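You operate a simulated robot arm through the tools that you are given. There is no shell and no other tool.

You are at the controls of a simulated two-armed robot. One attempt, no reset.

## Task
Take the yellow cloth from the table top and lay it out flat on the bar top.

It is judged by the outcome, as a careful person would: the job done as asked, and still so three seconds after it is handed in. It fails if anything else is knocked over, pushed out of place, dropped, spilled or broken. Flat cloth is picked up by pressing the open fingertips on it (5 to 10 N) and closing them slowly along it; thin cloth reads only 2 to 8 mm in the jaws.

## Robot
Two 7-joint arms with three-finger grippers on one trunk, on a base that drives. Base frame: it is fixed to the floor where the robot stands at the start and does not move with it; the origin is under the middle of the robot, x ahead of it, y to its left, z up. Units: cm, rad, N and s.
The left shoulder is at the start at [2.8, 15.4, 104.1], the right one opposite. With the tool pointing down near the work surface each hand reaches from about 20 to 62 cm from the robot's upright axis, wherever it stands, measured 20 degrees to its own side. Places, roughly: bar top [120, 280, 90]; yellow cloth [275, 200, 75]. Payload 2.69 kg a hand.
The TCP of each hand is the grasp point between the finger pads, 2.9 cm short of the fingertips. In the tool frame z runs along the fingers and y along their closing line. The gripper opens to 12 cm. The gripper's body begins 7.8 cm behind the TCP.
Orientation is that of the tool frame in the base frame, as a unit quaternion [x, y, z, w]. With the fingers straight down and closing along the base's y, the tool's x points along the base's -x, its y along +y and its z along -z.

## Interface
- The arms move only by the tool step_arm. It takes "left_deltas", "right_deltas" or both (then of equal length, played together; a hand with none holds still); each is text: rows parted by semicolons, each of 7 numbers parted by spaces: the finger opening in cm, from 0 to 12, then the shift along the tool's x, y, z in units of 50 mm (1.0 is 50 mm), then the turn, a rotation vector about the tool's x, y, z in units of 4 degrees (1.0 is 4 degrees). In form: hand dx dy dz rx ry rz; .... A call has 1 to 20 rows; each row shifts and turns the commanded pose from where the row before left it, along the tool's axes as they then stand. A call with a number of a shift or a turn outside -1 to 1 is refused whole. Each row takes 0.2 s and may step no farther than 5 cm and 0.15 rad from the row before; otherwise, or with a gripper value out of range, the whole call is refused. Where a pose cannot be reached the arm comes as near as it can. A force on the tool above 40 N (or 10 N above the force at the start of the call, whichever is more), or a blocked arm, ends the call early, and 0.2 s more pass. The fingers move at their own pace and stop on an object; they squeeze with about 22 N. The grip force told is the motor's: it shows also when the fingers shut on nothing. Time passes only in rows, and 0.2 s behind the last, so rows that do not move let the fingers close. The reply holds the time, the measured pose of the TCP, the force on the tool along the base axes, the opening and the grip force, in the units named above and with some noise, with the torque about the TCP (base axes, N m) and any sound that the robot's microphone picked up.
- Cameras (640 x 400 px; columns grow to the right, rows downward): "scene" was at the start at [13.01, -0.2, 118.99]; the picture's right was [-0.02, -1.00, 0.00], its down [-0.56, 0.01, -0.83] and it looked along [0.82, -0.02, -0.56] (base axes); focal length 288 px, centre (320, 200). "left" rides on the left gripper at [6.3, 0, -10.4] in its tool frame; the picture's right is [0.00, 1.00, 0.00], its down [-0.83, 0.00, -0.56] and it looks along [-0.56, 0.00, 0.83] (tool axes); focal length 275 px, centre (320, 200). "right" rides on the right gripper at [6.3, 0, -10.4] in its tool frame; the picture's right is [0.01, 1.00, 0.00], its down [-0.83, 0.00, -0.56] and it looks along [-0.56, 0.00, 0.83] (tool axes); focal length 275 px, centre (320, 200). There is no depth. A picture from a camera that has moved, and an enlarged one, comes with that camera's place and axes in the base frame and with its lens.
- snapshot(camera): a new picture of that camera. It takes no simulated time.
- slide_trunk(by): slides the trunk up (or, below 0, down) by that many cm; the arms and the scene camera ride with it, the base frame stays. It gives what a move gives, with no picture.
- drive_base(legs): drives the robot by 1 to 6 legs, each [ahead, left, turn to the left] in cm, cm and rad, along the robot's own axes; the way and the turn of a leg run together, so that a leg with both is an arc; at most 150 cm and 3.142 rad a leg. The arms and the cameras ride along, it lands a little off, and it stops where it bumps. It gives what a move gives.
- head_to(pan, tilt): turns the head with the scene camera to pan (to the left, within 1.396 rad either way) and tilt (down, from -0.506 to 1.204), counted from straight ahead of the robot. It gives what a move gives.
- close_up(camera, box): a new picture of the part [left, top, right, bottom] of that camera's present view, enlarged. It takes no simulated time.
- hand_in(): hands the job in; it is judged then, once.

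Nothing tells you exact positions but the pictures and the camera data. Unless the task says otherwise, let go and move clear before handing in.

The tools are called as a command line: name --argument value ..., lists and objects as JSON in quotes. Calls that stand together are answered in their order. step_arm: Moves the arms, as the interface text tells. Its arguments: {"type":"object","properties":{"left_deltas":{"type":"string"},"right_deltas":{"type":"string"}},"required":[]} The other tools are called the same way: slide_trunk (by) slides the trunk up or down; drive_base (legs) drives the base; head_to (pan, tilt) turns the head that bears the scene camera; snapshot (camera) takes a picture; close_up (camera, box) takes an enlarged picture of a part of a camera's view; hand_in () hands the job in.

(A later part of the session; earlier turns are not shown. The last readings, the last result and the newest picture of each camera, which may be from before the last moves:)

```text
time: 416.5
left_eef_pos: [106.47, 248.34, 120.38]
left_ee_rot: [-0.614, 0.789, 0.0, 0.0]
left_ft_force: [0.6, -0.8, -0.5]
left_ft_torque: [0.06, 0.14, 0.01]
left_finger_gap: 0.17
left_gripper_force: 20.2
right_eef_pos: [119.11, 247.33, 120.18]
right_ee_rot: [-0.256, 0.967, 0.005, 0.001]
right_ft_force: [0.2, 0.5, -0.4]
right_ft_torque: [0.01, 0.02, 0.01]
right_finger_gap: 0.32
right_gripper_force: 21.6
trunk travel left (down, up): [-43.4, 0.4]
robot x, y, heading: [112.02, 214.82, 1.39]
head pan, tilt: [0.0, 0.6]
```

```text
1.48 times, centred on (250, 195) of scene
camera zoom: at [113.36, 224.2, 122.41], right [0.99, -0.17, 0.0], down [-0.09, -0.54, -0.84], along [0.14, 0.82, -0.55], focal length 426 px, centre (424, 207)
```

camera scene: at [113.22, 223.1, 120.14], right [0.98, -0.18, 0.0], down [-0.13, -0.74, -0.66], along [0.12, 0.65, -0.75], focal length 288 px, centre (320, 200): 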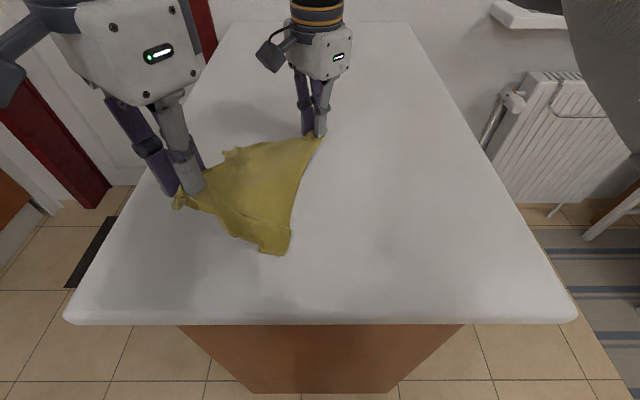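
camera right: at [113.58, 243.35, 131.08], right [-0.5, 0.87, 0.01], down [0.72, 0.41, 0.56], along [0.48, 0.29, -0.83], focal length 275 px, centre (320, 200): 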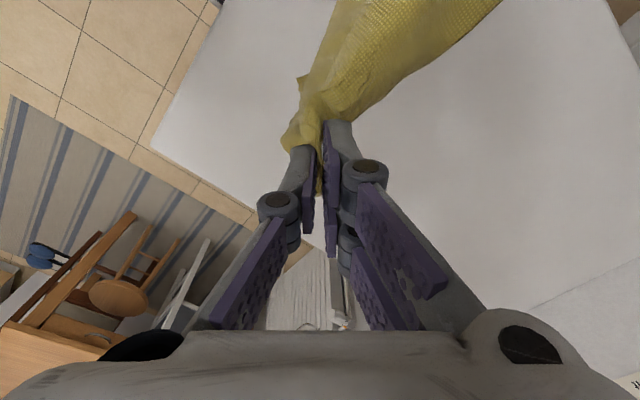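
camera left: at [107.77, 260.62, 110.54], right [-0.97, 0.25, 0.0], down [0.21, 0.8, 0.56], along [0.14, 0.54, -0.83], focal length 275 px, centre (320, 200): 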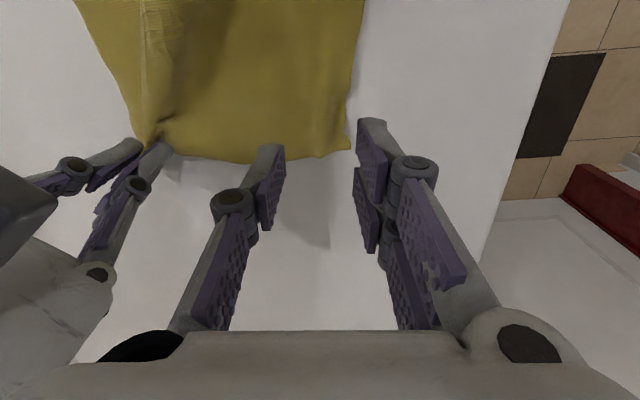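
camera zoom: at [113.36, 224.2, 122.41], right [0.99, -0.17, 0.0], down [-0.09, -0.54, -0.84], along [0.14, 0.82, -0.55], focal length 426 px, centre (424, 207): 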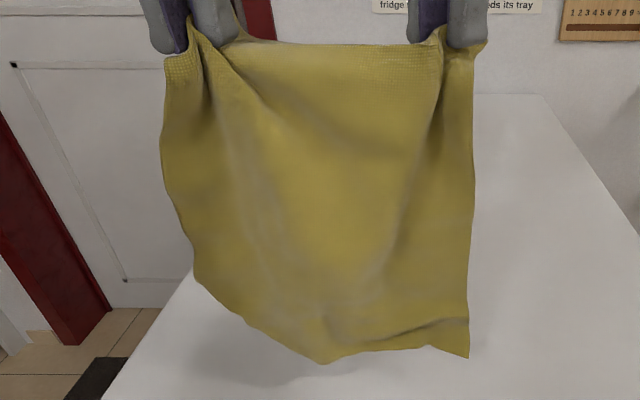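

step_arm --left_deltas "0 -0.9 0.06 0 0 0 0; 0 0.9 -0.06 0 0 0 0; 0 -0.9 0.06 0 0 0 0; 0 0.9 -0.06 0 0 0 0; 0 0 -0.9 0 0 0 0; 0 0 0.9 0 0 0 0; 0 0 -0.9 0 0 0 0; 0 0 0.9 0 0 0 0; 0 -0.9 0.06 0 0 0 0; 0 0.9 -0.06 0 0 0 0; 0 -0.9 0.06 0 0 0 0; 0 0.9 -0.06 0 0 0 0; 0 0 0 0.9 0 0 0; 0 0 0 -0.9 0 0 0; 0 0 0 0.9 0 0 0; 0 0 0 -0.9 0 0 0; 0 0 -0.9 0 0 0 0; 0 0 0.9 0 0 0 0; 0 0 0 0 0 0 0; 0 0 0 0 0 0 0" --right_deltas "0 -0.575 0.685 0 0 0 0; 0 0.575 -0.685 0 0 0 0; 0 -0.575 0.685 0 0 0 0; 0 0.575 -0.685 0 0 0 0; 0 -0.685 -0.575 0 0 0 0; 0 0.685 0.575 0 0 0 0; 0 -0.685 -0.575 0 0 0 0; 0 0.685 0.575 0 0 0 0; 0 -0.575 0.685 0 0 0 0; 0 0.575 -0.685 0 0 0 0; 0 -0.575 0.685 0 0 0 0; 0 0.575 -0.685 0 0 0 0; 0 0 0 0.9 0 0 0; 0 0 0 -0.9 0 0 0; 0 0 0 0.9 0 0 0; 0 0 0 -0.9 0 0 0; 0 -0.685 -0.575 0 0 0 0; 0 0.685 0.575 0 0 0 0; 0 0 0 0 0 0 0; 0 0 0 0 0 0 0"

step_arm --left_deltas "0 -0.9 0.06 0 0 0 0; 0 0.9 -0.06 0 0 0 0; 0 -0.9 0.06 0 0 0 0; 0 0.9 -0.06 0 0 0 0; 0 0 -0.9 0 0 0 0; 0 0 0.9 0 0 0 0; 0 0 -0.9 0 0 0 0; 0 0 0.9 0 0 0 0; 0 -0.9 0.06 0 0 0 0; 0 0.9 -0.06 0 0 0 0; 0 -0.9 0.06 0 0 0 0; 0 0.9 -0.06 0 0 0 0; 0 0 0 0.9 0 0 0; 0 0 0 -0.9 0 0 0; 0 0 0 0.9 0 0 0; 0 0 0 -0.9 0 0 0; 0 0 -0.9 0 0 0 0; 0 0 0.9 0 0 0 0; 0 0 0 0 0 0 0; 0 0 0 0 0 0 0" --right_deltas "0 -0.575 0.685 0 0 0 0; 0 0.575 -0.685 0 0 0 0; 0 -0.575 0.685 0 0 0 0; 0 0.575 -0.685 0 0 0 0; 0 -0.685 -0.575 0 0 0 0; 0 0.685 0.575 0 0 0 0; 0 -0.685 -0.575 0 0 0 0; 0 0.685 0.575 0 0 0 0; 0 -0.575 0.685 0 0 0 0; 0 0.575 -0.685 0 0 0 0; 0 -0.575 0.685 0 0 0 0; 0 0.575 -0.685 0 0 0 0; 0 0 0 0.9 0 0 0; 0 0 0 -0.9 0 0 0; 0 0 0 0.9 0 0 0; 0 0 0 -0.9 0 0 0; 0 -0.685 -0.575 0 0 0 0; 0 0.685 0.575 0 0 0 0; 0 0 0 0 0 0 0; 0 0 0 0 0 0 0"

close_up --camera "scene" --box '[120, 60, 380, 330]'

```text
time: 420.7
left_eef_pos: [106.2, 248.16, 120.61]
left_ee_rot: [-0.615, 0.789, -0.001, 0.001]
left_ft_force: [-0.6, 0.5, -0.5]
left_ft_torque: [-0.01, -0.07, 0.02]
left_finger_gap: 0.18
left_gripper_force: 20.6
right_eef_pos: [118.57, 247.27, 120.42]
right_ee_rot: [-0.256, 0.967, 0.006, 0.002]
right_ft_force: [-1.3, 0.6, 0.7]
right_ft_torque: [-0.03, -0.06, -0.02]
right_finger_gap: 0.31
right_gripper_force: 22.0
trunk travel left (down, up): [-43.4, 0.4]
robot x, y, heading: [111.55, 214.72, 1.386]
head pan, tilt: [0.0, 0.6]
```

```text
time: 424.9
left_eef_pos: [106.19, 248.27, 120.45]
left_ee_rot: [-0.613, 0.79, -0.001, 0.002]
left_ft_force: [-0.5, 0.7, 0.6]
left_ft_torque: [-0.02, -0.1, 0.02]
left_finger_gap: 0.2
left_gripper_force: 22.4
right_eef_pos: [118.8, 247.08, 120.12]
right_ee_rot: [-0.256, 0.967, 0.005, 0.002]
right_ft_force: [0.2, 0.6, 0.7]
right_ft_torque: [0.0, -0.04, 0.02]
right_finger_gap: 0.34
right_gripper_force: 22.1
trunk travel left (down, up): [-43.4, 0.4]
robot x, y, heading: [111.41, 215.09, 1.388]
head pan, tilt: [0.0, 0.6]
```

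```text
1.48 times, centred on (250, 195) of scene
camera zoom: at [113.2, 224.15, 122.23], right [0.98, -0.18, 0.0], down [-0.1, -0.56, -0.83], along [0.15, 0.81, -0.56], focal length 426 px, centre (424, 207)
```

zoom: 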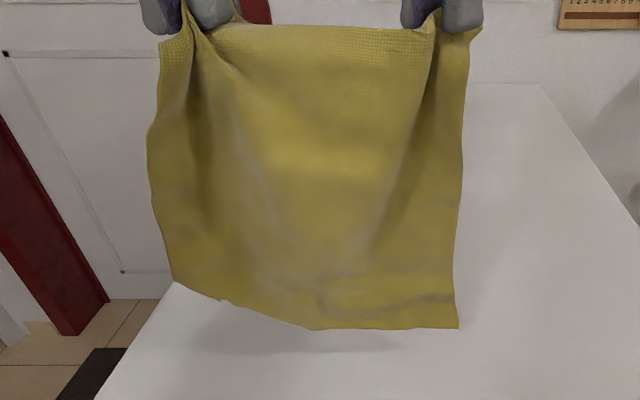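

The shaking has nearly opened B: the lower edge is almost complete. Now I take it out to the far reach and lay it far-edge-first, pulling towards me.

step_arm --left_deltas "0 -0.4 0.028 0.1 0 0 0; 0 -0.4 0.028 0.1 0 0 0; 0 -0.4 0.028 0.1 0 0 0; 0 -0.4 0.028 0.1 0 0 0; 0 -0.4 0.028 0.1 0 0 0; 0 -0.36 0.025 0.1 0 0 0; 0 0 0 0 0 0 0; 0 0 0 0 0 0 0" --right_deltas "0 -0.257 0.306 0.1 0 0 0; 0 -0.257 0.306 0.1 0 0 0; 0 -0.257 0.306 0.1 0 0 0; 0 -0.257 0.306 0.1 0 0 0; 0 -0.257 0.306 0.1 0 0 0; 0 -0.231 0.275 0.1 0 0 0; 0 0 0 0 0 0 0; 0 0 0 0 0 0 0"

snapshot --camera "scene"

```text
time: 426.7
left_eef_pos: [108.5, 259.82, 117.52]
left_ee_rot: [-0.613, 0.79, 0.001, 0.001]
left_ft_force: [4.6, -1.7, -0.3]
left_ft_torque: [-0.11, -0.15, -0.01]
left_finger_gap: 0.27
left_gripper_force: 23.7
right_eef_pos: [120.67, 255.47, 117.84]
right_ee_rot: [-0.257, 0.966, 0.007, 0.001]
right_ft_force: [-5.4, 3.6, -0.6]
right_ft_torque: [0.1, 0.16, -0.04]
right_finger_gap: 0.31
right_gripper_force: 21.8
right hand out of reach, approached as far as the arm can: row 5, 6
trunk travel left (down, up): [-43.4, 0.4]
robot x, y, heading: [111.48, 214.9, 1.394]
head pan, tilt: [0.0, 0.6]
```

```text
taken
camera scene: at [113.41, 224.15, 122.22], right [0.98, -0.18, 0.0], down [-0.1, -0.56, -0.82], along [0.15, 0.81, -0.57], focal length 288 px, centre (320, 200)
```

scene: 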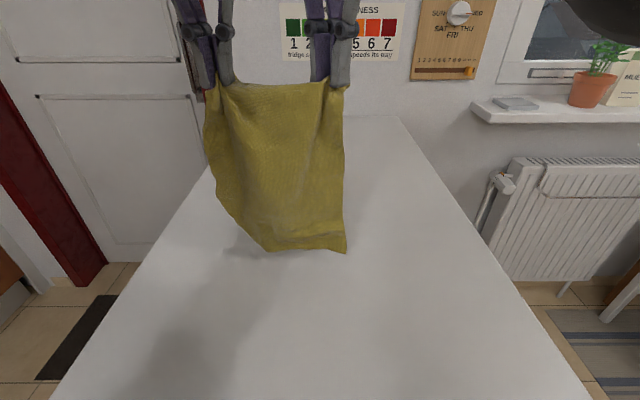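

Reach is too short for a full pull-towards-me lay, but I can use a short one to open B: let the lower edge drag on the bar while I pull back and lower, so B trails out flat, then lift again.

step_arm --left_deltas "0 0.2 -0.014 0.2 0 0 0; 0 0.2 -0.014 0.2 0 0 0; 0 0.24 -0.017 0.2 0 0 0; 0 0.24 -0.017 0.2 0 0 0; 0 0.24 -0.017 0.2 0 0 0; 0 0.24 -0.017 0.2 0 0 0; 0 0.24 -0.017 0.2 0 0 0; 0 0.24 -0.017 0.2 0 0 0; 0 0.24 -0.017 0.2 0 0 0; 0 0.24 -0.017 0.2 0 0 0; 0 0 0 0 0 0 0" --right_deltas "0 0 0 0.2 0 0 0; 0 0 0 0.2 0 0 0; 0 0.154 -0.184 0.2 0 0 0; 0 0.154 -0.184 0.2 0 0 0; 0 0.154 -0.184 0.2 0 0 0; 0 0.154 -0.184 0.2 0 0 0; 0 0.154 -0.184 0.2 0 0 0; 0 0.154 -0.184 0.2 0 0 0; 0 0.154 -0.184 0.2 0 0 0; 0 0.154 -0.184 0.2 0 0 0; 0 0 0 0 0 0 0"

head_to --pan 0.0 --tilt 0.75

snapshot --camera "scene"

snapshot --camera "left"

snapshot --camera "right"

```text
time: 429.1
left_eef_pos: [106.46, 248.43, 107.43]
left_ee_rot: [-0.614, 0.79, 0.0, 0.001]
left_ft_force: [0.5, 0.2, 0.0]
left_ft_torque: [-0.01, -0.02, 0.04]
left_finger_gap: 0.27
left_gripper_force: 21.5
right_eef_pos: [118.92, 246.26, 107.82]
right_ee_rot: [-0.256, 0.967, 0.006, 0.001]
right_ft_force: [-1.7, -0.3, -0.3]
right_ft_torque: [-0.01, 0.05, 0.01]
right_finger_gap: 0.32
right_gripper_force: 21.8
trunk travel left (down, up): [-43.4, 0.4]
robot x, y, heading: [111.39, 214.7, 1.395]
head pan, tilt: [0.0, 0.6]
```

```text
time: 429.8
left_eef_pos: [106.57, 248.32, 107.51]
left_ee_rot: [-0.614, 0.789, 0.0, 0.001]
left_ft_force: [0.3, -0.1, -1.4]
left_ft_torque: [0.0, -0.01, 0.0]
left_finger_gap: 0.28
left_gripper_force: 20.6
right_eef_pos: [118.94, 246.12, 107.85]
right_ee_rot: [-0.256, 0.967, 0.005, 0.002]
right_ft_force: [-0.7, -0.9, 0.2]
right_ft_torque: [0.04, 0.01, 0.02]
right_finger_gap: 0.3
right_gripper_force: 21.8
trunk travel left (down, up): [-43.4, 0.4]
robot x, y, heading: [111.78, 214.78, 1.388]
head pan, tilt: [0.0, 0.75]
```

```text
taken
camera scene: at [113.31, 223.57, 120.94], right [0.98, -0.18, 0.0], down [-0.12, -0.67, -0.73], along [0.13, 0.72, -0.68], focal length 288 px, centre (320, 200)
```

scene: 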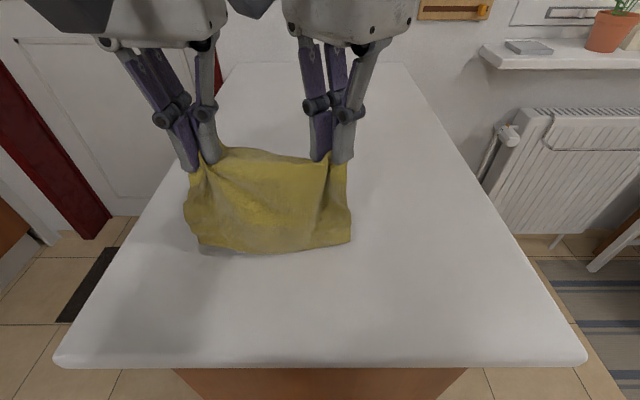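

```text
taken
camera left: at [104.92, 242.4, 118.07], right [-0.97, 0.25, 0.0], down [0.21, 0.8, 0.56], along [0.14, 0.54, -0.83], focal length 275 px, centre (320, 200)
```

left: 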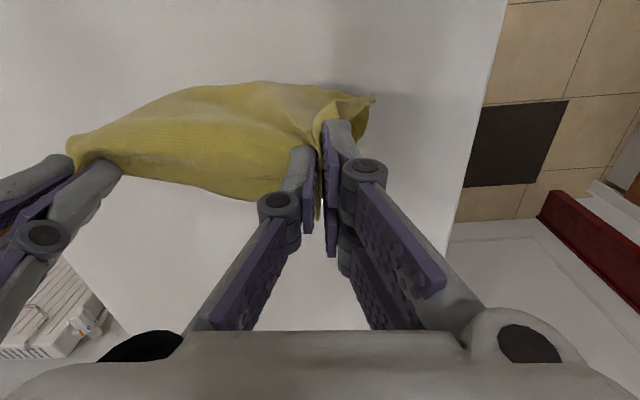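

```text
taken
camera right: at [113.64, 242.82, 118.22], right [-0.5, 0.87, 0.01], down [0.72, 0.41, 0.56], along [0.48, 0.29, -0.83], focal length 275 px, centre (320, 200)
```

right: 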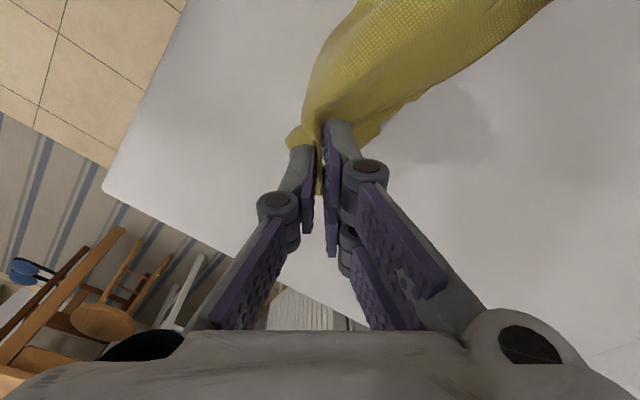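

step_arm --left_deltas "0 0 0 -0.4 0 0 0; 0 0 0 -0.45 0 0 0; 0 0 0 -0.45 0 0 0; 0 0 0 -0.45 0 0 0; 0 0 0 -0.45 0 0 0; 0 0 0 -0.4 0 0 0; 0 0 0 0 0 0 0; 0 0 -0.9 0 0 0 0; 0 0 0.9 0 0 0 0; 0 -0.9 0.06 0 0 0 0; 0 0.9 -0.06 0 0 0 0; 0 -0.9 0.06 0 0 0 0; 0 0.9 -0.06 0 0 0 0; 0 0 -0.9 0 0 0 0; 0 0 0.9 0 0 0 0; 0 0 0 0 0 0 0; 0 0 0 0 0 0 0; 0 0 0 0 0 0 0" --right_deltas "0 0 0 -0.4 0 0 0; 0 0 0 -0.45 0 0 0; 0 0 0 -0.45 0 0 0; 0 0 0 -0.45 0 0 0; 0 0 0 -0.45 0 0 0; 0 0 0 -0.34 0 0 0; 0 0 0 0 0 0 0; 0 -0.685 -0.575 0 0 0 0; 0 0.685 0.575 0 0 0 0; 0 -0.575 0.685 0 0 0 0; 0 0.575 -0.685 0 0 0 0; 0 -0.575 0.685 0 0 0 0; 0 0.575 -0.685 0 0 0 0; 0 -0.685 -0.575 0 0 0 0; 0 0.685 0.575 0 0 0 0; 0 0 0 0 0 0 0; 0 0 0 0 0 0 0; 0 0 0 0 0 0 0"

head_to --pan 0.0 --tilt 0.6

close_up --camera "scene" --box '[120, 60, 380, 330]'

```text
time: 433.6
left_eef_pos: [106.54, 248.41, 120.5]
left_ee_rot: [-0.614, 0.789, 0.0, 0.001]
left_ft_force: [3.5, -0.4, -0.2]
left_ft_torque: [0.0, 0.01, 0.01]
left_finger_gap: 0.22
left_gripper_force: 21.1
right_eef_pos: [119.27, 245.97, 120.34]
right_ee_rot: [-0.256, 0.967, 0.006, 0.001]
right_ft_force: [-4.4, 2.0, 1.0]
right_ft_torque: [0.07, 0.19, -0.01]
right_finger_gap: 0.3
right_gripper_force: 22.3
trunk travel left (down, up): [-43.4, 0.4]
robot x, y, heading: [111.57, 214.62, 1.389]
head pan, tilt: [0.0, 0.75]
```

```text
time: 434.3
left_eef_pos: [106.41, 248.36, 120.53]
left_ee_rot: [-0.614, 0.789, 0.001, 0.001]
left_ft_force: [4.6, -1.8, 0.6]
left_ft_torque: [-0.04, -0.15, -0.05]
left_finger_gap: 0.23
left_gripper_force: 20.8
right_eef_pos: [119.15, 246.04, 120.3]
right_ee_rot: [-0.256, 0.967, 0.005, 0.001]
right_ft_force: [-4.5, 1.6, 0.2]
right_ft_torque: [0.07, 0.12, -0.03]
right_finger_gap: 0.3
right_gripper_force: 22.1
trunk travel left (down, up): [-43.4, 0.4]
robot x, y, heading: [111.81, 214.64, 1.392]
head pan, tilt: [0.0, 0.6]
```

```text
1.48 times, centred on (250, 195) of scene
camera zoom: at [113.41, 224.11, 122.22], right [0.98, -0.18, 0.0], down [-0.1, -0.56, -0.82], along [0.15, 0.81, -0.57], focal length 426 px, centre (424, 207)
```

zoom: 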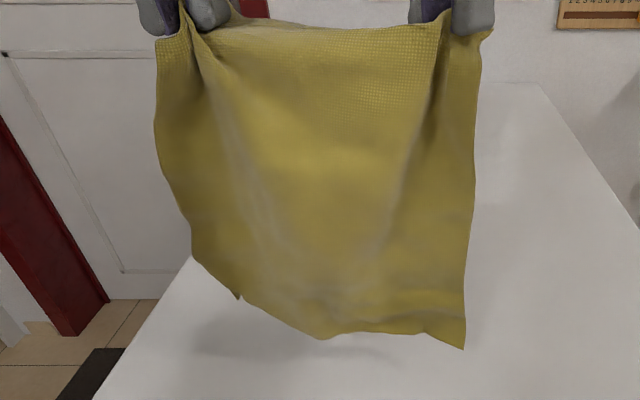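

step_arm --left_deltas "0 0 -0.05 0 0 0 0; 0 -0.95 0.06 0 0 0 0; 0 0.95 -0.06 0 0 0 0; 0 -0.95 0.06 0 0 0 0; 0 0.95 -0.06 0 0 0 0; 0 -0.95 0.06 0 0 0 0; 0 0.95 -0.06 0 0 0 0; 0 0 -0.95 0 0 0 0; 0 0 0.95 0 0 0 0; 0 0 -0.95 0 0 0 0; 0 0 0.95 0 0 0 0; 0 -0.95 0.06 0 0 0 0; 0 0.95 -0.06 0 0 0 0; 0 -0.95 0.06 0 0 0 0; 0 0.95 -0.06 0 0 0 0; 0 0 0 0.95 0 0 0; 0 0 0 -0.95 0 0 0; 0 0 0 0 0 0 0; 0 0 0 0 0 0 0; 0 0 0 0 0 0 0" --right_deltas "0 0.04 0.03 0 0 0 0; 0 -0.605 0.72 0 0 0 0; 0 0.605 -0.72 0 0 0 0; 0 -0.605 0.72 0 0 0 0; 0 0.605 -0.72 0 0 0 0; 0 -0.605 0.72 0 0 0 0; 0 0.605 -0.72 0 0 0 0; 0 -0.72 -0.605 0 0 0 0; 0 0.72 0.605 0 0 0 0; 0 -0.72 -0.605 0 0 0 0; 0 0.72 0.605 0 0 0 0; 0 -0.605 0.72 0 0 0 0; 0 0.605 -0.72 0 0 0 0; 0 -0.605 0.72 0 0 0 0; 0 0.605 -0.72 0 0 0 0; 0 0 0 0.95 0 0 0; 0 0 0 -0.95 0 0 0; 0 0 0 0 0 0 0; 0 0 0 0 0 0 0; 0 0 0 0 0 0 0"

close_up --camera "scene" --box '[120, 60, 380, 330]'

step_arm --left_deltas "0 -0.95 0.06 0 0 0 0; 0 0.95 -0.06 0 0 0 0; 0 -0.95 0.06 0 0 0 0; 0 0.95 -0.06 0 0 0 0; 0 -0.95 0.06 0 0 0 0; 0 0.95 -0.06 0 0 0 0; 0 0 -0.95 0 0 0 0; 0 0 0.95 0 0 0 0; 0 0 -0.95 0 0 0 0; 0 0 0.95 0 0 0 0; 0 -0.95 0.06 0 0 0 0; 0 0.95 -0.06 0 0 0 0; 0 -0.95 0.06 0 0 0 0; 0 0.95 -0.06 0 0 0 0; 0 0 0 0.95 0 0 0; 0 0 0 -0.95 0 0 0; 0 0 0 0 0 0 0; 0 0 0 0 0 0 0; 0 0 0 0 0 0 0; 0 0 0 0 0 0 0" --right_deltas "0 -0.605 0.72 0 0 0 0; 0 0.605 -0.72 0 0 0 0; 0 -0.605 0.72 0 0 0 0; 0 0.605 -0.72 0 0 0 0; 0 -0.605 0.72 0 0 0 0; 0 0.605 -0.72 0 0 0 0; 0 -0.72 -0.605 0 0 0 0; 0 0.72 0.605 0 0 0 0; 0 -0.72 -0.605 0 0 0 0; 0 0.72 0.605 0 0 0 0; 0 -0.605 0.72 0 0 0 0; 0 0.605 -0.72 0 0 0 0; 0 -0.605 0.72 0 0 0 0; 0 0.605 -0.72 0 0 0 0; 0 0 0 0.95 0 0 0; 0 0 0 -0.95 0 0 0; 0 0 0 0 0 0 0; 0 0 0 0 0 0 0; 0 0 0 0 0 0 0; 0 0 0 0 0 0 0"

close_up --camera "scene" --box '[120, 60, 380, 330]'

```text
time: 438.5
left_eef_pos: [106.83, 248.47, 120.6]
left_ee_rot: [-0.614, 0.789, 0.002, 0.001]
left_ft_force: [-0.4, 0.1, -0.5]
left_ft_torque: [-0.02, 0.04, 0.0]
left_finger_gap: 0.27
left_gripper_force: 21.8
right_eef_pos: [118.85, 245.96, 120.51]
right_ee_rot: [-0.256, 0.967, 0.007, 0.001]
right_ft_force: [-0.2, 0.9, 0.3]
right_ft_torque: [0.03, 0.02, 0.04]
right_finger_gap: 0.34
right_gripper_force: 22.1
trunk travel left (down, up): [-43.4, 0.4]
robot x, y, heading: [111.63, 215.09, 1.393]
head pan, tilt: [0.0, 0.6]
```

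```text
1.48 times, centred on (250, 195) of scene
camera zoom: at [113.43, 224.14, 122.23], right [0.98, -0.18, 0.0], down [-0.1, -0.56, -0.82], along [0.15, 0.81, -0.57], focal length 426 px, centre (424, 207)
```

zoom: 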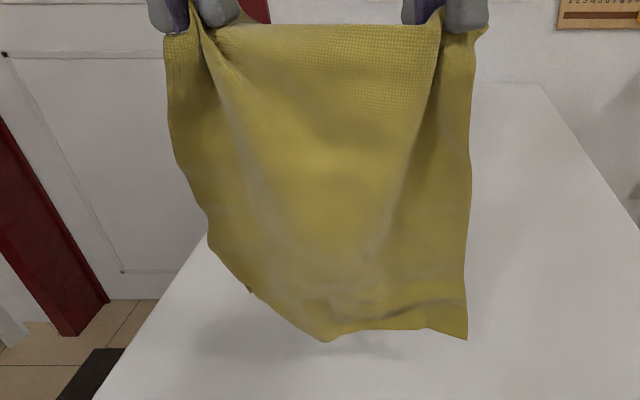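

```text
time: 442.7
left_eef_pos: [106.8, 248.69, 120.12]
left_ee_rot: [-0.614, 0.789, 0.0, 0.001]
left_ft_force: [-0.9, -0.5, 0.1]
left_ft_torque: [-0.02, -0.03, 0.0]
left_finger_gap: 0.17
left_gripper_force: 20.9
right_eef_pos: [118.68, 245.79, 120.32]
right_ee_rot: [-0.256, 0.967, 0.005, 0.002]
right_ft_force: [-0.2, 0.8, -0.3]
right_ft_torque: [0.01, -0.01, -0.01]
right_finger_gap: 0.32
right_gripper_force: 22.2
trunk travel left (down, up): [-43.4, 0.4]
robot x, y, heading: [111.56, 214.36, 1.39]
head pan, tilt: [0.0, 0.6]
```

```text
1.48 times, centred on (250, 195) of scene
camera zoom: at [113.41, 224.1, 122.23], right [0.98, -0.18, 0.0], down [-0.1, -0.56, -0.83], along [0.15, 0.81, -0.56], focal length 426 px, centre (424, 207)
```

zoom: 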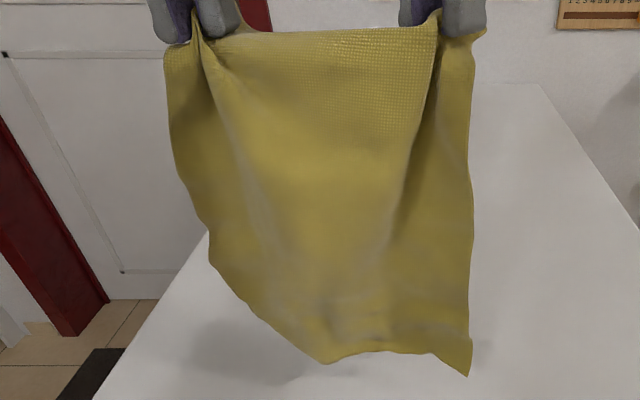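

B keeps curling behind because of how the left hand holds C. Turning the left hand counter-clockwise should bring that left edge to the front side, where a forward lay will spread it.

step_arm --left_deltas "0 0 0 0 0 0 -1; 0 0 0 0 0 0 -1; 0 0 0 0 0 0 -1; 0 0 0 0 0 0 -1; 0 0 0 0 0 0 -1; 0 0 0 0 0 0 -1; 0 0 0 0 0 0 -1; 0 0 0 0 0 0 -1; 0 0 0 0 0 0 -1; 0 0 0 0 0 0 -1; 0 0 0 0 0 0 -1; 0 0 0 0 0 0 -1; 0 0 0 0 0 0 0; 0 0 0 0 0 0 0; 0 0 0 0 0 0 0"

close_up --camera "scene" --box '[120, 60, 380, 330]'

```text
time: 445.2
left_eef_pos: [106.48, 248.12, 120.54]
left_ee_rot: [0.863, -0.505, 0.001, 0.0]
left_ft_force: [-1.9, -3.7, -1.4]
left_ft_torque: [0.33, -0.8, -0.46]
left_finger_gap: 0.3
left_gripper_force: 22.8
right_eef_pos: [119.01, 246.13, 120.47]
right_ee_rot: [-0.251, 0.968, 0.008, 0.0]
right_ft_force: [0.3, 3.8, 0.8]
right_ft_torque: [-0.28, 0.89, -0.02]
right_finger_gap: 0.33
right_gripper_force: 22.0
trunk travel left (down, up): [-43.4, 0.4]
robot x, y, heading: [111.65, 215.03, 1.393]
head pan, tilt: [0.0, 0.6]
stopped in row 12 (left hand): the force on the tool passed its limit at 48 N (the readings are from after the stop); the commanded pose is now the measured one
```

```text
1.48 times, centred on (250, 195) of scene
camera zoom: at [113.4, 224.11, 122.23], right [0.98, -0.18, 0.0], down [-0.1, -0.56, -0.83], along [0.15, 0.81, -0.56], focal length 426 px, centre (424, 207)
```

zoom: 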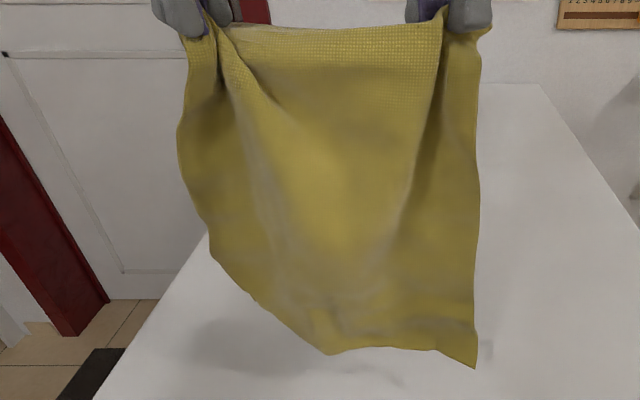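

The hands' cameras touched, so I turn the left hand back. New idea: use the bar's front edge — let the lower part hang in front of it, then draw the sheet up over the edge; sliding over the edge should peel B out. I back off 4 cm for room.

step_arm --left_deltas "0 0 0 0 0 0 1; 0 0 0 0 0 0 1; 0 0 0 0 0 0 1; 0 0 0 0 0 0 1; 0 0 0 0 0 0 1; 0 0 0 0 0 0 1; 0 0 0 0 0 0 1; 0 0 0 0 0 0 1; 0 0 0 0 0 0 1; 0 0 0 0 0 0 1; 0 0 0 0 0 0 1; 0 0 0 0 0 0 0"

head_to --pan 0.0 --tilt 0.0

drive_base --legs '[[-4.5, 0, 0]]'

step_arm --left_deltas "0 0.24 -0.02 0 0 0 0; 0 0.24 -0.02 0 0 0 0; 0 0.24 -0.02 0 0 0 0; 0 0.24 -0.02 0 0 0 0; 0 0.24 -0.02 0 0 0 0; 0 0.24 -0.02 0 0 0 0; 0 0.24 -0.02 0 0 0 0; 0 0.24 -0.02 0 0 0 0; 0 0.24 -0.02 0 0 0 0; 0 0 0 0 0 0 0; 0 0 0 0 0 0 0" --right_deltas "0 0.154 -0.184 0 0 0 0; 0 0.154 -0.184 0 0 0 0; 0 0.154 -0.184 0 0 0 0; 0 0.154 -0.184 0 0 0 0; 0 0.154 -0.184 0 0 0 0; 0 0.154 -0.184 0 0 0 0; 0 0.154 -0.184 0 0 0 0; 0 0.154 -0.184 0 0 0 0; 0 0.154 -0.184 0 0 0 0; 0 0 0 0 0 0 0; 0 0 0 0 0 0 0"

snapshot --camera "left"

```text
time: 447.8
left_eef_pos: [106.46, 248.26, 120.51]
left_ee_rot: [-0.612, 0.791, 0.0, -0.001]
left_ft_force: [2.2, -0.7, 0.5]
left_ft_torque: [0.01, -0.09, -0.03]
left_finger_gap: 0.2
left_gripper_force: 19.9
right_eef_pos: [119.07, 246.03, 120.56]
right_ee_rot: [-0.251, 0.968, 0.007, 0.001]
right_ft_force: [-2.2, 0.1, -0.1]
right_ft_torque: [0.02, 0.05, -0.02]
right_finger_gap: 0.32
right_gripper_force: 22.3
trunk travel left (down, up): [-43.4, 0.4]
robot x, y, heading: [111.45, 214.73, 1.393]
head pan, tilt: [0.0, 0.6]
```

```text
time: 448.8
left_eef_pos: [106.49, 248.1, 120.43]
left_ee_rot: [-0.612, 0.791, 0.0, -0.001]
left_ft_force: [2.5, -0.8, -0.7]
left_ft_torque: [0.04, -0.06, -0.01]
left_finger_gap: 0.32
left_gripper_force: 23.9
right_eef_pos: [119.13, 246.05, 120.54]
right_ee_rot: [-0.252, 0.968, 0.008, 0.002]
right_ft_force: [-2.6, -0.5, 0.1]
right_ft_torque: [0.01, 0.01, -0.06]
right_finger_gap: 0.34
right_gripper_force: 22.8
trunk travel left (down, up): [-43.4, 0.4]
robot x, y, heading: [111.4, 214.59, 1.391]
head pan, tilt: [0.0, 0.0]
```

```text
time: 449.7
left_eef_pos: [105.7, 243.76, 120.49]
left_ee_rot: [-0.612, 0.791, 0.0, 0.0]
left_ft_force: [0.5, -0.3, -0.8]
left_ft_torque: [0.02, -0.05, -0.03]
left_finger_gap: 0.31
left_gripper_force: 22.0
right_eef_pos: [118.29, 241.54, 120.47]
right_ee_rot: [-0.251, 0.968, 0.007, 0.002]
right_ft_force: [-2.2, 0.1, 0.3]
right_ft_torque: [0.02, 0.06, -0.03]
right_finger_gap: 0.31
right_gripper_force: 22.1
trunk travel left (down, up): [-43.4, 0.4]
robot x, y, heading: [110.7, 210.13, 1.398]
head pan, tilt: [0.0, 0.0]
```

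```text
time: 452.1
left_eef_pos: [103.74, 233.04, 120.6]
left_ee_rot: [-0.612, 0.791, 0.0, -0.001]
left_ft_force: [0.6, 0.6, -0.3]
left_ft_torque: [0.01, 0.0, -0.04]
left_finger_gap: 0.33
left_gripper_force: 24.4
right_eef_pos: [116.19, 231.12, 120.5]
right_ee_rot: [-0.251, 0.968, 0.008, 0.002]
right_ft_force: [-1.4, 0.5, -0.4]
right_ft_torque: [0.03, 0.05, -0.01]
right_finger_gap: 0.31
right_gripper_force: 21.8
trunk travel left (down, up): [-43.4, 0.4]
robot x, y, heading: [110.88, 210.47, 1.394]
head pan, tilt: [0.0, 0.0]
```

```text
taken
camera left: at [102.23, 227.01, 131.04], right [-0.97, 0.25, 0.0], down [0.21, 0.8, 0.55], along [0.14, 0.54, -0.83], focal length 275 px, centre (320, 200)
```

left: 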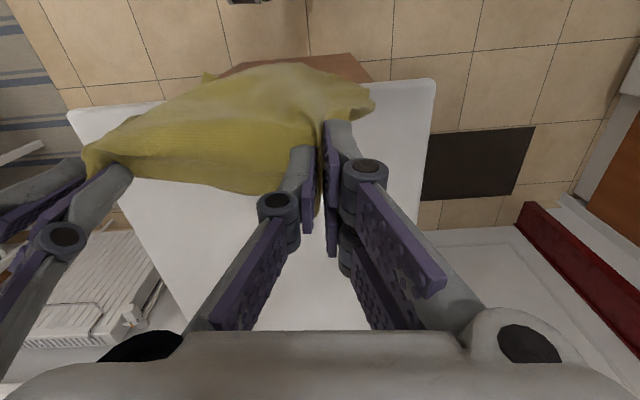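

step_arm --left_deltas "0 0.2 -0.014 0 0 0 0; 0 0.2 -0.014 0 0 0 0; 0 0.1 0 0 0 0 0; 0 0 0 0.3 0 0 0; 0 0 0 0.3 0 0 0; 0 0 0 0.3 0 0 0; 0 0 0 0.3 0 0 0; 0 0 0 0.3 0 0 0; 0 0 0 0.3 0 0 0; 0 0 0 0.3 0 0 0; 0 0 0 0.3 0 0 0; 0 0 0 0 0 0 0" --right_deltas "0 0.128 -0.153 0 0 0 0; 0 0.128 -0.153 0 0 0 0; 0 0.064 -0.077 0 0 0 0; 0 0 0 0.3 0 0 0; 0 0 0 0.3 0 0 0; 0 0 0 0.3 0 0 0; 0 0 0 0.3 0 0 0; 0 0 0 0.3 0 0 0; 0 0 0 0.3 0 0 0; 0 0 0 0.3 0 0 0; 0 0 0 0.3 0 0 0; 0 0 0 0 0 0 0"

head_to --pan 0.0 --tilt 1.0

snapshot --camera "scene"

snapshot --camera "left"

```text
time: 454.7
left_eef_pos: [103.4, 230.49, 108.64]
left_ee_rot: [-0.612, 0.79, 0.0, -0.001]
left_ft_force: [0.9, -0.4, 1.2]
left_ft_torque: [-0.03, -0.06, -0.02]
left_finger_gap: 0.19
left_gripper_force: 20.1
right_eef_pos: [115.72, 228.87, 108.26]
right_ee_rot: [-0.251, 0.968, 0.008, 0.002]
right_ft_force: [-1.3, -0.3, -0.1]
right_ft_torque: [-0.04, 0.05, -0.03]
right_finger_gap: 0.32
right_gripper_force: 21.8
trunk travel left (down, up): [-43.4, 0.4]
robot x, y, heading: [110.89, 210.41, 1.391]
head pan, tilt: [0.0, 0.0]
```

```text
time: 456.0
left_eef_pos: [103.38, 230.52, 108.45]
left_ee_rot: [-0.612, 0.791, -0.001, -0.001]
left_ft_force: [0.3, 0.1, -0.1]
left_ft_torque: [0.02, -0.04, 0.0]
left_finger_gap: 0.28
left_gripper_force: 20.7
right_eef_pos: [115.82, 228.99, 108.34]
right_ee_rot: [-0.249, 0.969, 0.006, 0.0]
right_ft_force: [-0.1, -0.5, -0.1]
right_ft_torque: [0.04, -0.02, -0.01]
right_finger_gap: 0.33
right_gripper_force: 21.7
trunk travel left (down, up): [-43.4, 0.4]
robot x, y, heading: [110.84, 210.25, 1.389]
head pan, tilt: [0.0, 1.0]
```

```text
taken
camera scene: at [112.7, 220.13, 123.45], right [0.98, -0.18, 0.0], down [-0.08, -0.44, -0.89], along [0.16, 0.88, -0.45], focal length 288 px, centre (320, 200)
```

scene: 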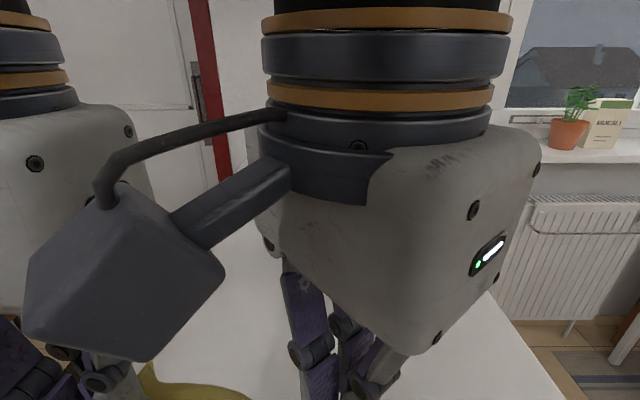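

```text
taken
camera left: at [101.81, 224.59, 119.03], right [-0.97, 0.26, 0.0], down [0.21, 0.8, 0.55], along [0.14, 0.54, -0.83], focal length 275 px, centre (320, 200)
```

left: 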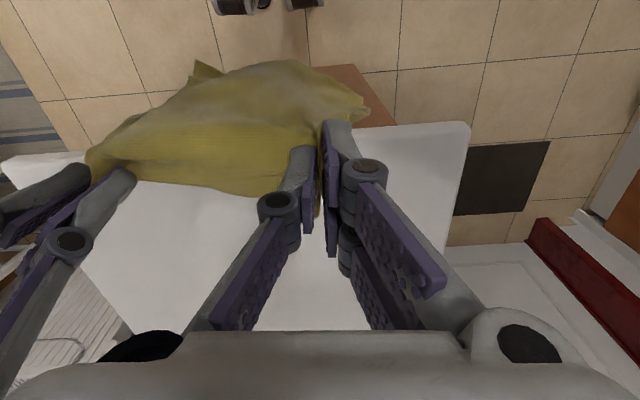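

The sheet hangs in front of the bar's edge now. I draw it forward and down over the edge.

step_arm --left_deltas "0 -0.3 0.021 0.2 0 0 0; 0 -0.3 0.021 0.2 0 0 0; 0 -0.3 0.021 0.2 0 0 0; 0 -0.3 0.021 0.2 0 0 0; 0 -0.3 0.021 0.15 0 0 0; 0 -0.3 0.021 0.15 0 0 0; 0 -0.3 0.021 0.15 0 0 0; 0 -0.3 0.021 0.15 0 0 0; 0 -0.3 0.021 0.1 0 0 0; 0 -0.3 0.021 0.1 0 0 0; 0 -0.3 0.021 0.1 0 0 0; 0 0 0 0 0 0 0" --right_deltas "0 -0.193 0.23 0.2 0 0 0; 0 -0.193 0.23 0.2 0 0 0; 0 -0.193 0.23 0.2 0 0 0; 0 -0.193 0.23 0.2 0 0 0; 0 -0.193 0.23 0.15 0 0 0; 0 -0.193 0.23 0.15 0 0 0; 0 -0.193 0.23 0.15 0 0 0; 0 -0.193 0.23 0.15 0 0 0; 0 -0.193 0.23 0.1 0 0 0; 0 -0.193 0.23 0.1 0 0 0; 0 -0.193 0.23 0.1 0 0 0; 0 0 0 0 0 0 0"

head_to --pan 0.0 --tilt 1.0

snapshot --camera "scene"

```text
time: 458.6
left_eef_pos: [106.35, 246.97, 100.2]
left_ee_rot: [-0.612, 0.791, 0.0, 0.001]
left_ft_force: [1.8, -0.2, 1.4]
left_ft_torque: [0.03, -0.01, 0.02]
left_finger_gap: 0.2
left_gripper_force: 20.8
right_eef_pos: [118.99, 245.27, 100.15]
right_ee_rot: [-0.251, 0.968, 0.008, 0.002]
right_ft_force: [-1.4, 0.6, -0.5]
right_ft_torque: [-0.02, 0.04, -0.02]
right_finger_gap: 0.31
right_gripper_force: 21.8
trunk travel left (down, up): [-43.4, 0.4]
robot x, y, heading: [110.84, 210.3, 1.391]
head pan, tilt: [0.0, 1.0]
```

```text
time: 459.2
left_eef_pos: [106.41, 247.03, 99.91]
left_ee_rot: [-0.612, 0.791, -0.001, -0.001]
left_ft_force: [1.5, 0.5, 0.2]
left_ft_torque: [-0.01, -0.02, -0.03]
left_finger_gap: 0.28
left_gripper_force: 21.1
right_eef_pos: [118.82, 245.27, 99.98]
right_ee_rot: [-0.251, 0.968, 0.007, 0.002]
right_ft_force: [-1.3, 0.3, -1.1]
right_ft_torque: [0.02, 0.01, 0.0]
right_finger_gap: 0.32
right_gripper_force: 22.0
trunk travel left (down, up): [-43.4, 0.4]
robot x, y, heading: [110.76, 210.35, 1.391]
head pan, tilt: [0.0, 1.0]
```

```text
taken
camera scene: at [112.02, 217.99, 119.03], right [0.99, -0.14, 0.0], down [-0.12, -0.83, -0.54], along [0.08, 0.54, -0.84], focal length 288 px, centre (320, 200)
```

scene: 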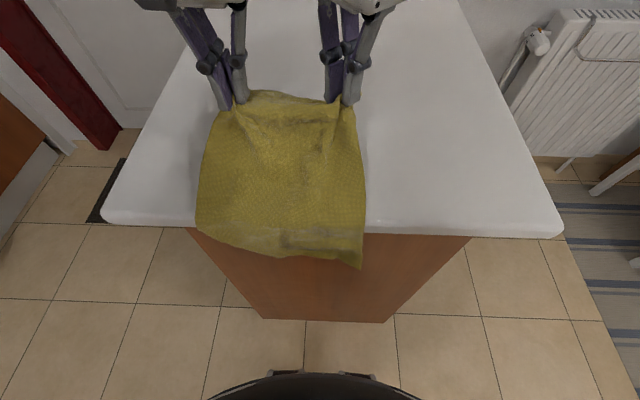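

That works: the cloth drapes over the edge as a full rectangle. I keep drawing it forward onto the bar.

step_arm --left_deltas "0 -0.24 0.017 0.1 0 0 0; 0 -0.24 0.017 0.1 0 0 0; 0 -0.24 0.017 0.1 0 0 0; 0 -0.24 0.017 0.1 0 0 0; 0 -0.24 0.017 0.1 0 0 0; 0 -0.24 0.017 0.1 0 0 0; 0 -0.24 0.017 0.1 0 0 0; 0 -0.24 0.017 0.1 0 0 0; 0 -0.24 0.017 0.1 0 0 0; 0 -0.24 0.017 0.1 0 0 0; 0 0 0 0 0 0 0" --right_deltas "0 -0.154 0.184 0.1 0 0 0; 0 -0.154 0.184 0.1 0 0 0; 0 -0.154 0.184 0.1 0 0 0; 0 -0.154 0.184 0.1 0 0 0; 0 -0.154 0.184 0.1 0 0 0; 0 -0.154 0.184 0.1 0 0 0; 0 -0.154 0.184 0.1 0 0 0; 0 -0.154 0.184 0.1 0 0 0; 0 -0.154 0.184 0.1 0 0 0; 0 -0.154 0.184 0.1 0 0 0; 0 0 0 0 0 0 0"

snapshot --camera "scene"

close_up --camera "scene" --box '[160, 60, 400, 260]'

```text
time: 461.6
left_eef_pos: [108.4, 258.88, 94.98]
left_ee_rot: [-0.613, 0.79, 0.001, -0.001]
left_ft_force: [1.7, -1.1, 0.8]
left_ft_torque: [0.02, -0.06, -0.04]
left_finger_gap: 0.26
left_gripper_force: 20.9
right_eef_pos: [121.11, 257.12, 95.33]
right_ee_rot: [-0.251, 0.968, 0.007, 0.002]
right_ft_force: [-2.4, 0.7, -0.4]
right_ft_torque: [-0.01, 0.06, -0.06]
right_finger_gap: 0.33
right_gripper_force: 22.3
trunk travel left (down, up): [-43.4, 0.4]
robot x, y, heading: [110.97, 210.37, 1.389]
head pan, tilt: [0.0, 1.0]
```

```text
taken
camera scene: at [112.28, 217.89, 119.04], right [0.98, -0.18, 0.0], down [-0.15, -0.83, -0.54], along [0.1, 0.53, -0.84], focal length 288 px, centre (320, 200)
```

scene: 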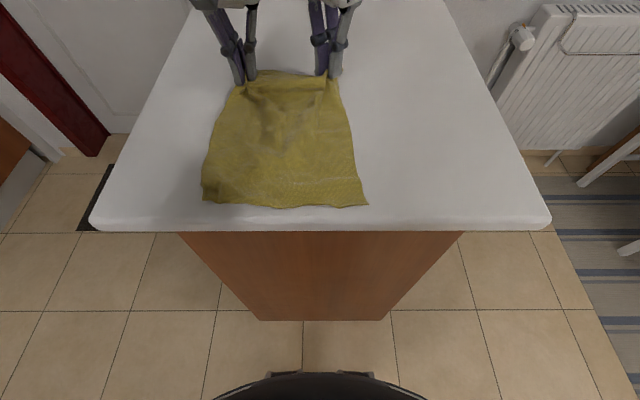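

```text
2.00 times, centred on (280, 160) of scene
camera zoom: at [112.28, 217.89, 119.04], right [0.98, -0.18, 0.0], down [-0.15, -0.83, -0.54], along [0.1, 0.53, -0.84], focal length 575 px, centre (400, 280)
```

zoom: 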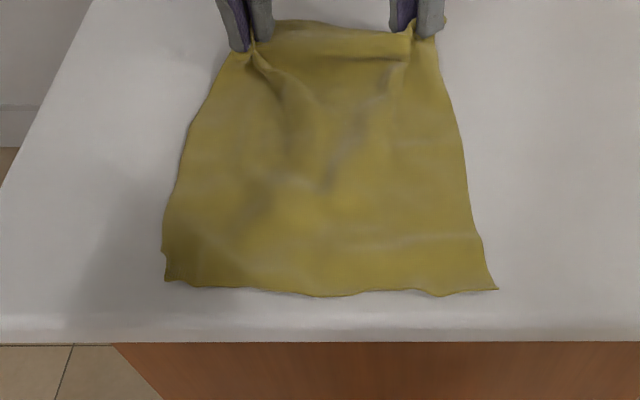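

The edge peeled B out — the cloth is now a full, flat rectangle. I draw it 3.5 cm further in from the edge and set the far corners down.

step_arm --left_deltas "0 -0.18 0.013 0.06 0 0 0; 0 -0.18 0.013 0.06 0 0 0; 0 -0.18 0.013 0.06 0 0 0; 0 -0.18 0.013 0.06 0 0 0; 0 0 0 0.06 0 0 0; 0 0 0 0 0 0 0" --right_deltas "0 -0.116 0.138 0.06 0 0 0; 0 -0.116 0.138 0.06 0 0 0; 0 -0.116 0.138 0.06 0 0 0; 0 -0.116 0.138 0.06 0 0 0; 0 0 0 0.1 0 0 0; 0 0 0 0 0 0 0"

close_up --camera "scene" --box '[160, 40, 400, 240]'

```text
time: 463.0
left_eef_pos: [108.97, 262.2, 93.49]
left_ee_rot: [-0.612, 0.791, -0.001, -0.001]
left_ft_force: [3.3, -1.1, -0.1]
left_ft_torque: [0.01, 0.01, -0.02]
left_finger_gap: 0.3
left_gripper_force: 23.9
right_eef_pos: [121.82, 260.63, 93.51]
right_ee_rot: [-0.251, 0.968, 0.008, 0.002]
right_ft_force: [-3.0, 1.9, -0.5]
right_ft_torque: [0.02, 0.09, -0.05]
right_finger_gap: 0.31
right_gripper_force: 22.1
trunk travel left (down, up): [-43.4, 0.4]
robot x, y, heading: [111.15, 210.88, 1.391]
head pan, tilt: [0.0, 1.0]
```

```text
2.00 times, centred on (280, 140) of scene
camera zoom: at [112.29, 217.94, 119.03], right [0.98, -0.18, 0.0], down [-0.15, -0.83, -0.54], along [0.1, 0.53, -0.84], focal length 575 px, centre (400, 320)
```

zoom: 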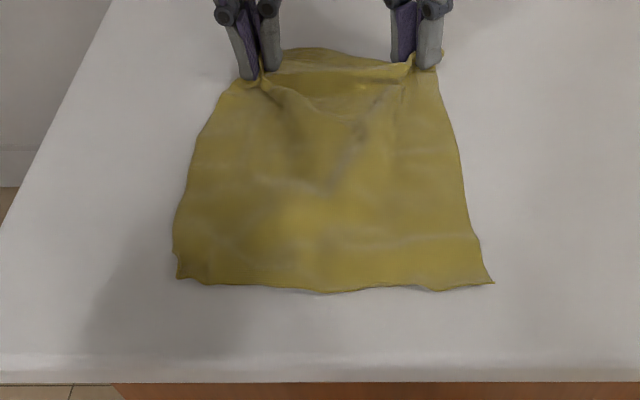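

All four edges are out now. I open both hands slowly and lift straight up.

step_arm --left_deltas "0 0 0 0.06 0 0 0; 0.4 0 0 0 0 0 0; 0.8 0 0 0 0 0 0; 1.2 0 0 0 0 0 0; 1.6 0 0 0 0 0 0; 2.0 0 0 0 0 0 0; 2.4 0 0 0 0 0 0; 2.8 0 0 0 0 0 0; 2.8 0 0 -0.1 0 0 0; 2.8 0 0 -0.3 0 0 0; 2.8 0 0 -0.6 0 0 0; 2.8 0 0 -0.8 0 0 0; 2.8 0 0.4 -0.5 0 0 0; 2.8 0.3 0.8 0 0 0 0; 2.8 0.3 0.8 0 0 0 0; 2.8 0 0 0 0 0 0" --right_deltas "0 0 0 0.06 0 0 0; 0.4 0 0 0 0 0 0; 0.8 0 0 0 0 0 0; 1.2 0 0 0 0 0 0; 1.6 0 0 0 0 0 0; 2.0 0 0 0 0 0 0; 2.4 0 0 0 0 0 0; 2.8 0 0 0 0 0 0; 2.8 0 0 -0.1 0 0 0; 2.8 0 0 -0.3 0 0 0; 2.8 0 0 -0.6 0 0 0; 2.8 0 0 -0.8 0 0 0; 2.8 -0.3 -0.25 -0.5 0 0 0; 2.8 -0.4 -0.6 0 0 0 0; 2.8 -0.4 -0.6 0 0 0 0; 2.8 0 0 0 0 0 0"

head_to --pan 0.0 --tilt 0.9

snapshot --camera "scene"

close_up --camera "scene" --box '[180, 80, 400, 250]'

```text
time: 466.4
left_eef_pos: [98.72, 262.03, 104.63]
left_ee_rot: [-0.612, 0.791, 0.0, -0.001]
left_ft_force: [-0.1, -0.9, 0.6]
left_ft_torque: [0.0, -0.01, -0.01]
left_finger_gap: 2.78
left_gripper_force: 0.0
right_eef_pos: [130.47, 259.44, 105.67]
right_ee_rot: [-0.251, 0.968, 0.006, 0.001]
right_ft_force: [-0.3, 0.0, 0.5]
right_ft_torque: [-0.02, 0.0, 0.01]
right_finger_gap: 2.8
right_gripper_force: 0.0
right hand out of reach, approached as far as the arm can: row 12, 14, 15
trunk travel left (down, up): [-43.4, 0.4]
robot x, y, heading: [110.84, 209.95, 1.391]
head pan, tilt: [0.0, 1.0]
```

```text
time: 467.0
left_eef_pos: [98.65, 261.89, 104.71]
left_ee_rot: [-0.613, 0.79, 0.0, -0.001]
left_ft_force: [0.3, 0.0, 0.7]
left_ft_torque: [-0.01, 0.02, 0.01]
left_finger_gap: 2.79
left_gripper_force: 0.0
right_eef_pos: [130.39, 259.29, 105.61]
right_ee_rot: [-0.251, 0.968, 0.005, 0.001]
right_ft_force: [-0.6, 0.2, -0.5]
right_ft_torque: [0.0, 0.04, -0.01]
right_finger_gap: 2.8
right_gripper_force: 0.1
trunk travel left (down, up): [-43.4, 0.4]
robot x, y, heading: [110.96, 210.19, 1.393]
head pan, tilt: [0.0, 0.901]
```

```text
taken
camera scene: at [112.39, 218.51, 119.75], right [0.98, -0.18, 0.0], down [-0.14, -0.77, -0.62], along [0.11, 0.61, -0.78], focal length 288 px, centre (320, 200)
```

scene: 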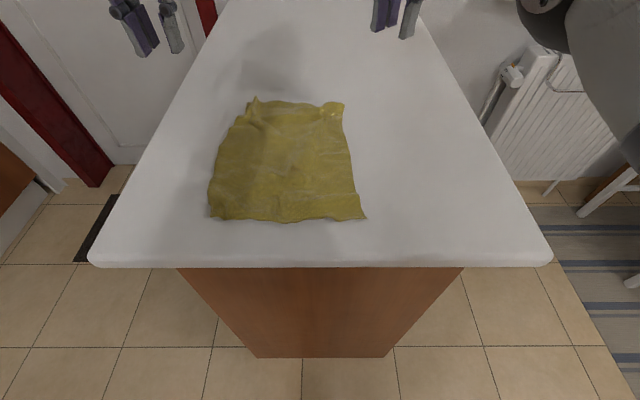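

```text
2.35 times, centred on (290, 165) of scene
camera zoom: at [112.39, 218.51, 119.75], right [0.98, -0.18, 0.0], down [-0.14, -0.77, -0.62], along [0.11, 0.61, -0.78], focal length 677 px, centre (391, 282)
```

zoom: 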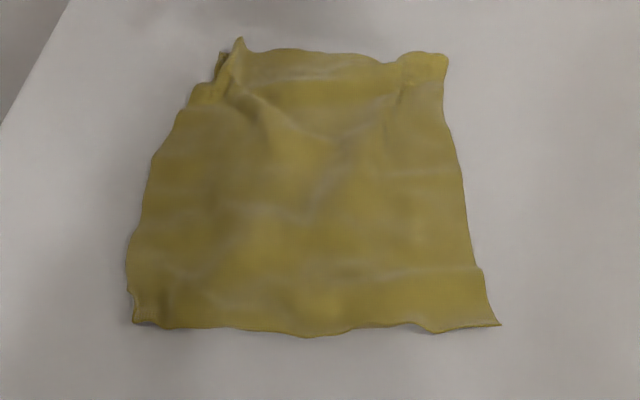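

The cloth lies out flat as a full rectangle; only a small standing pinch ridge at the far-left corner and a slight lap at the far-right remain. I look at those closely.

close_up --camera "scene" --box '[230, 85, 290, 135]'

close_up --camera "scene" --box '[300, 85, 360, 135]'

snapshot --camera "left"

snapshot --camera "right"

```text
8.00 times, centred on (260, 110) of scene
camera zoom: at [112.39, 218.51, 119.75], right [0.98, -0.18, 0.0], down [-0.14, -0.77, -0.62], along [0.11, 0.61, -0.78], focal length 2302 px, centre (800, 920)
```

zoom: 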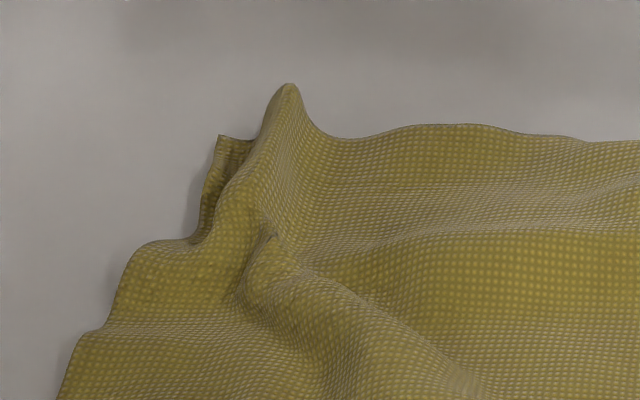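

```text
8.00 times, centred on (330, 110) of scene
camera zoom: at [112.39, 218.51, 119.75], right [0.98, -0.18, 0.0], down [-0.14, -0.77, -0.62], along [0.11, 0.61, -0.78], focal length 2302 px, centre (240, 920)
```

zoom: 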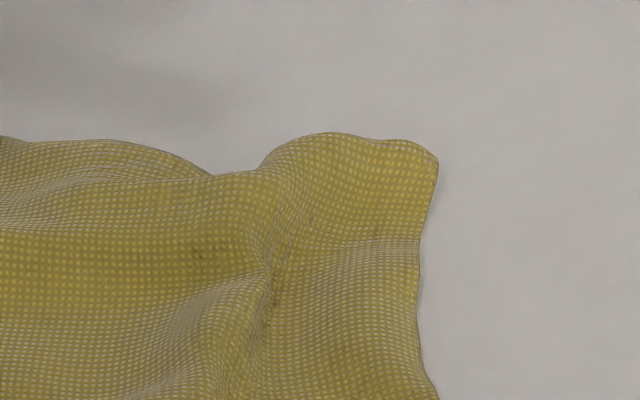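

```text
taken
camera left: at [97.11, 255.9, 115.24], right [-0.97, 0.26, 0.0], down [0.21, 0.8, 0.55], along [0.14, 0.54, -0.83], focal length 275 px, centre (320, 200)
```

left: 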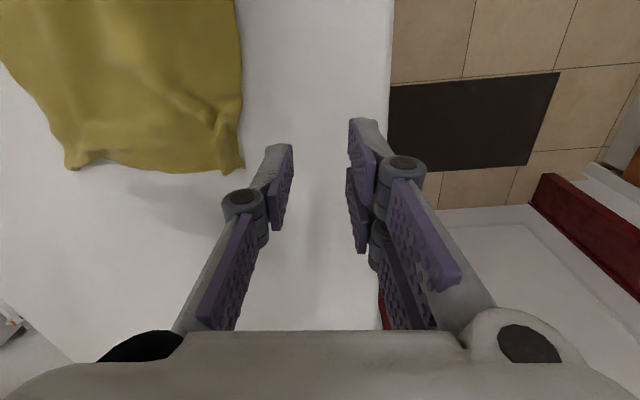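

```text
taken
camera right: at [124.98, 256.1, 116.13], right [-0.49, 0.87, 0.01], down [0.72, 0.4, 0.56], along [0.48, 0.28, -0.83], focal length 275 px, centre (320, 200)
```

right: 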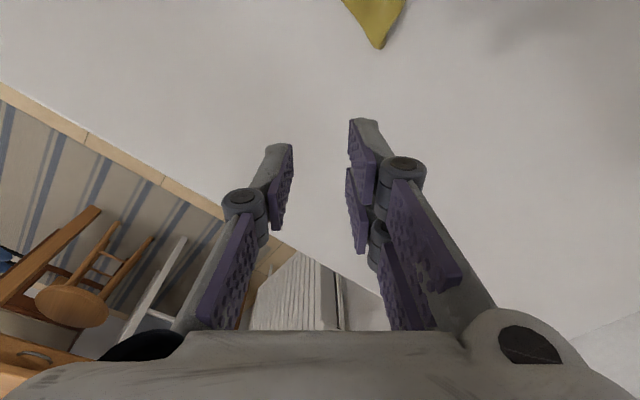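

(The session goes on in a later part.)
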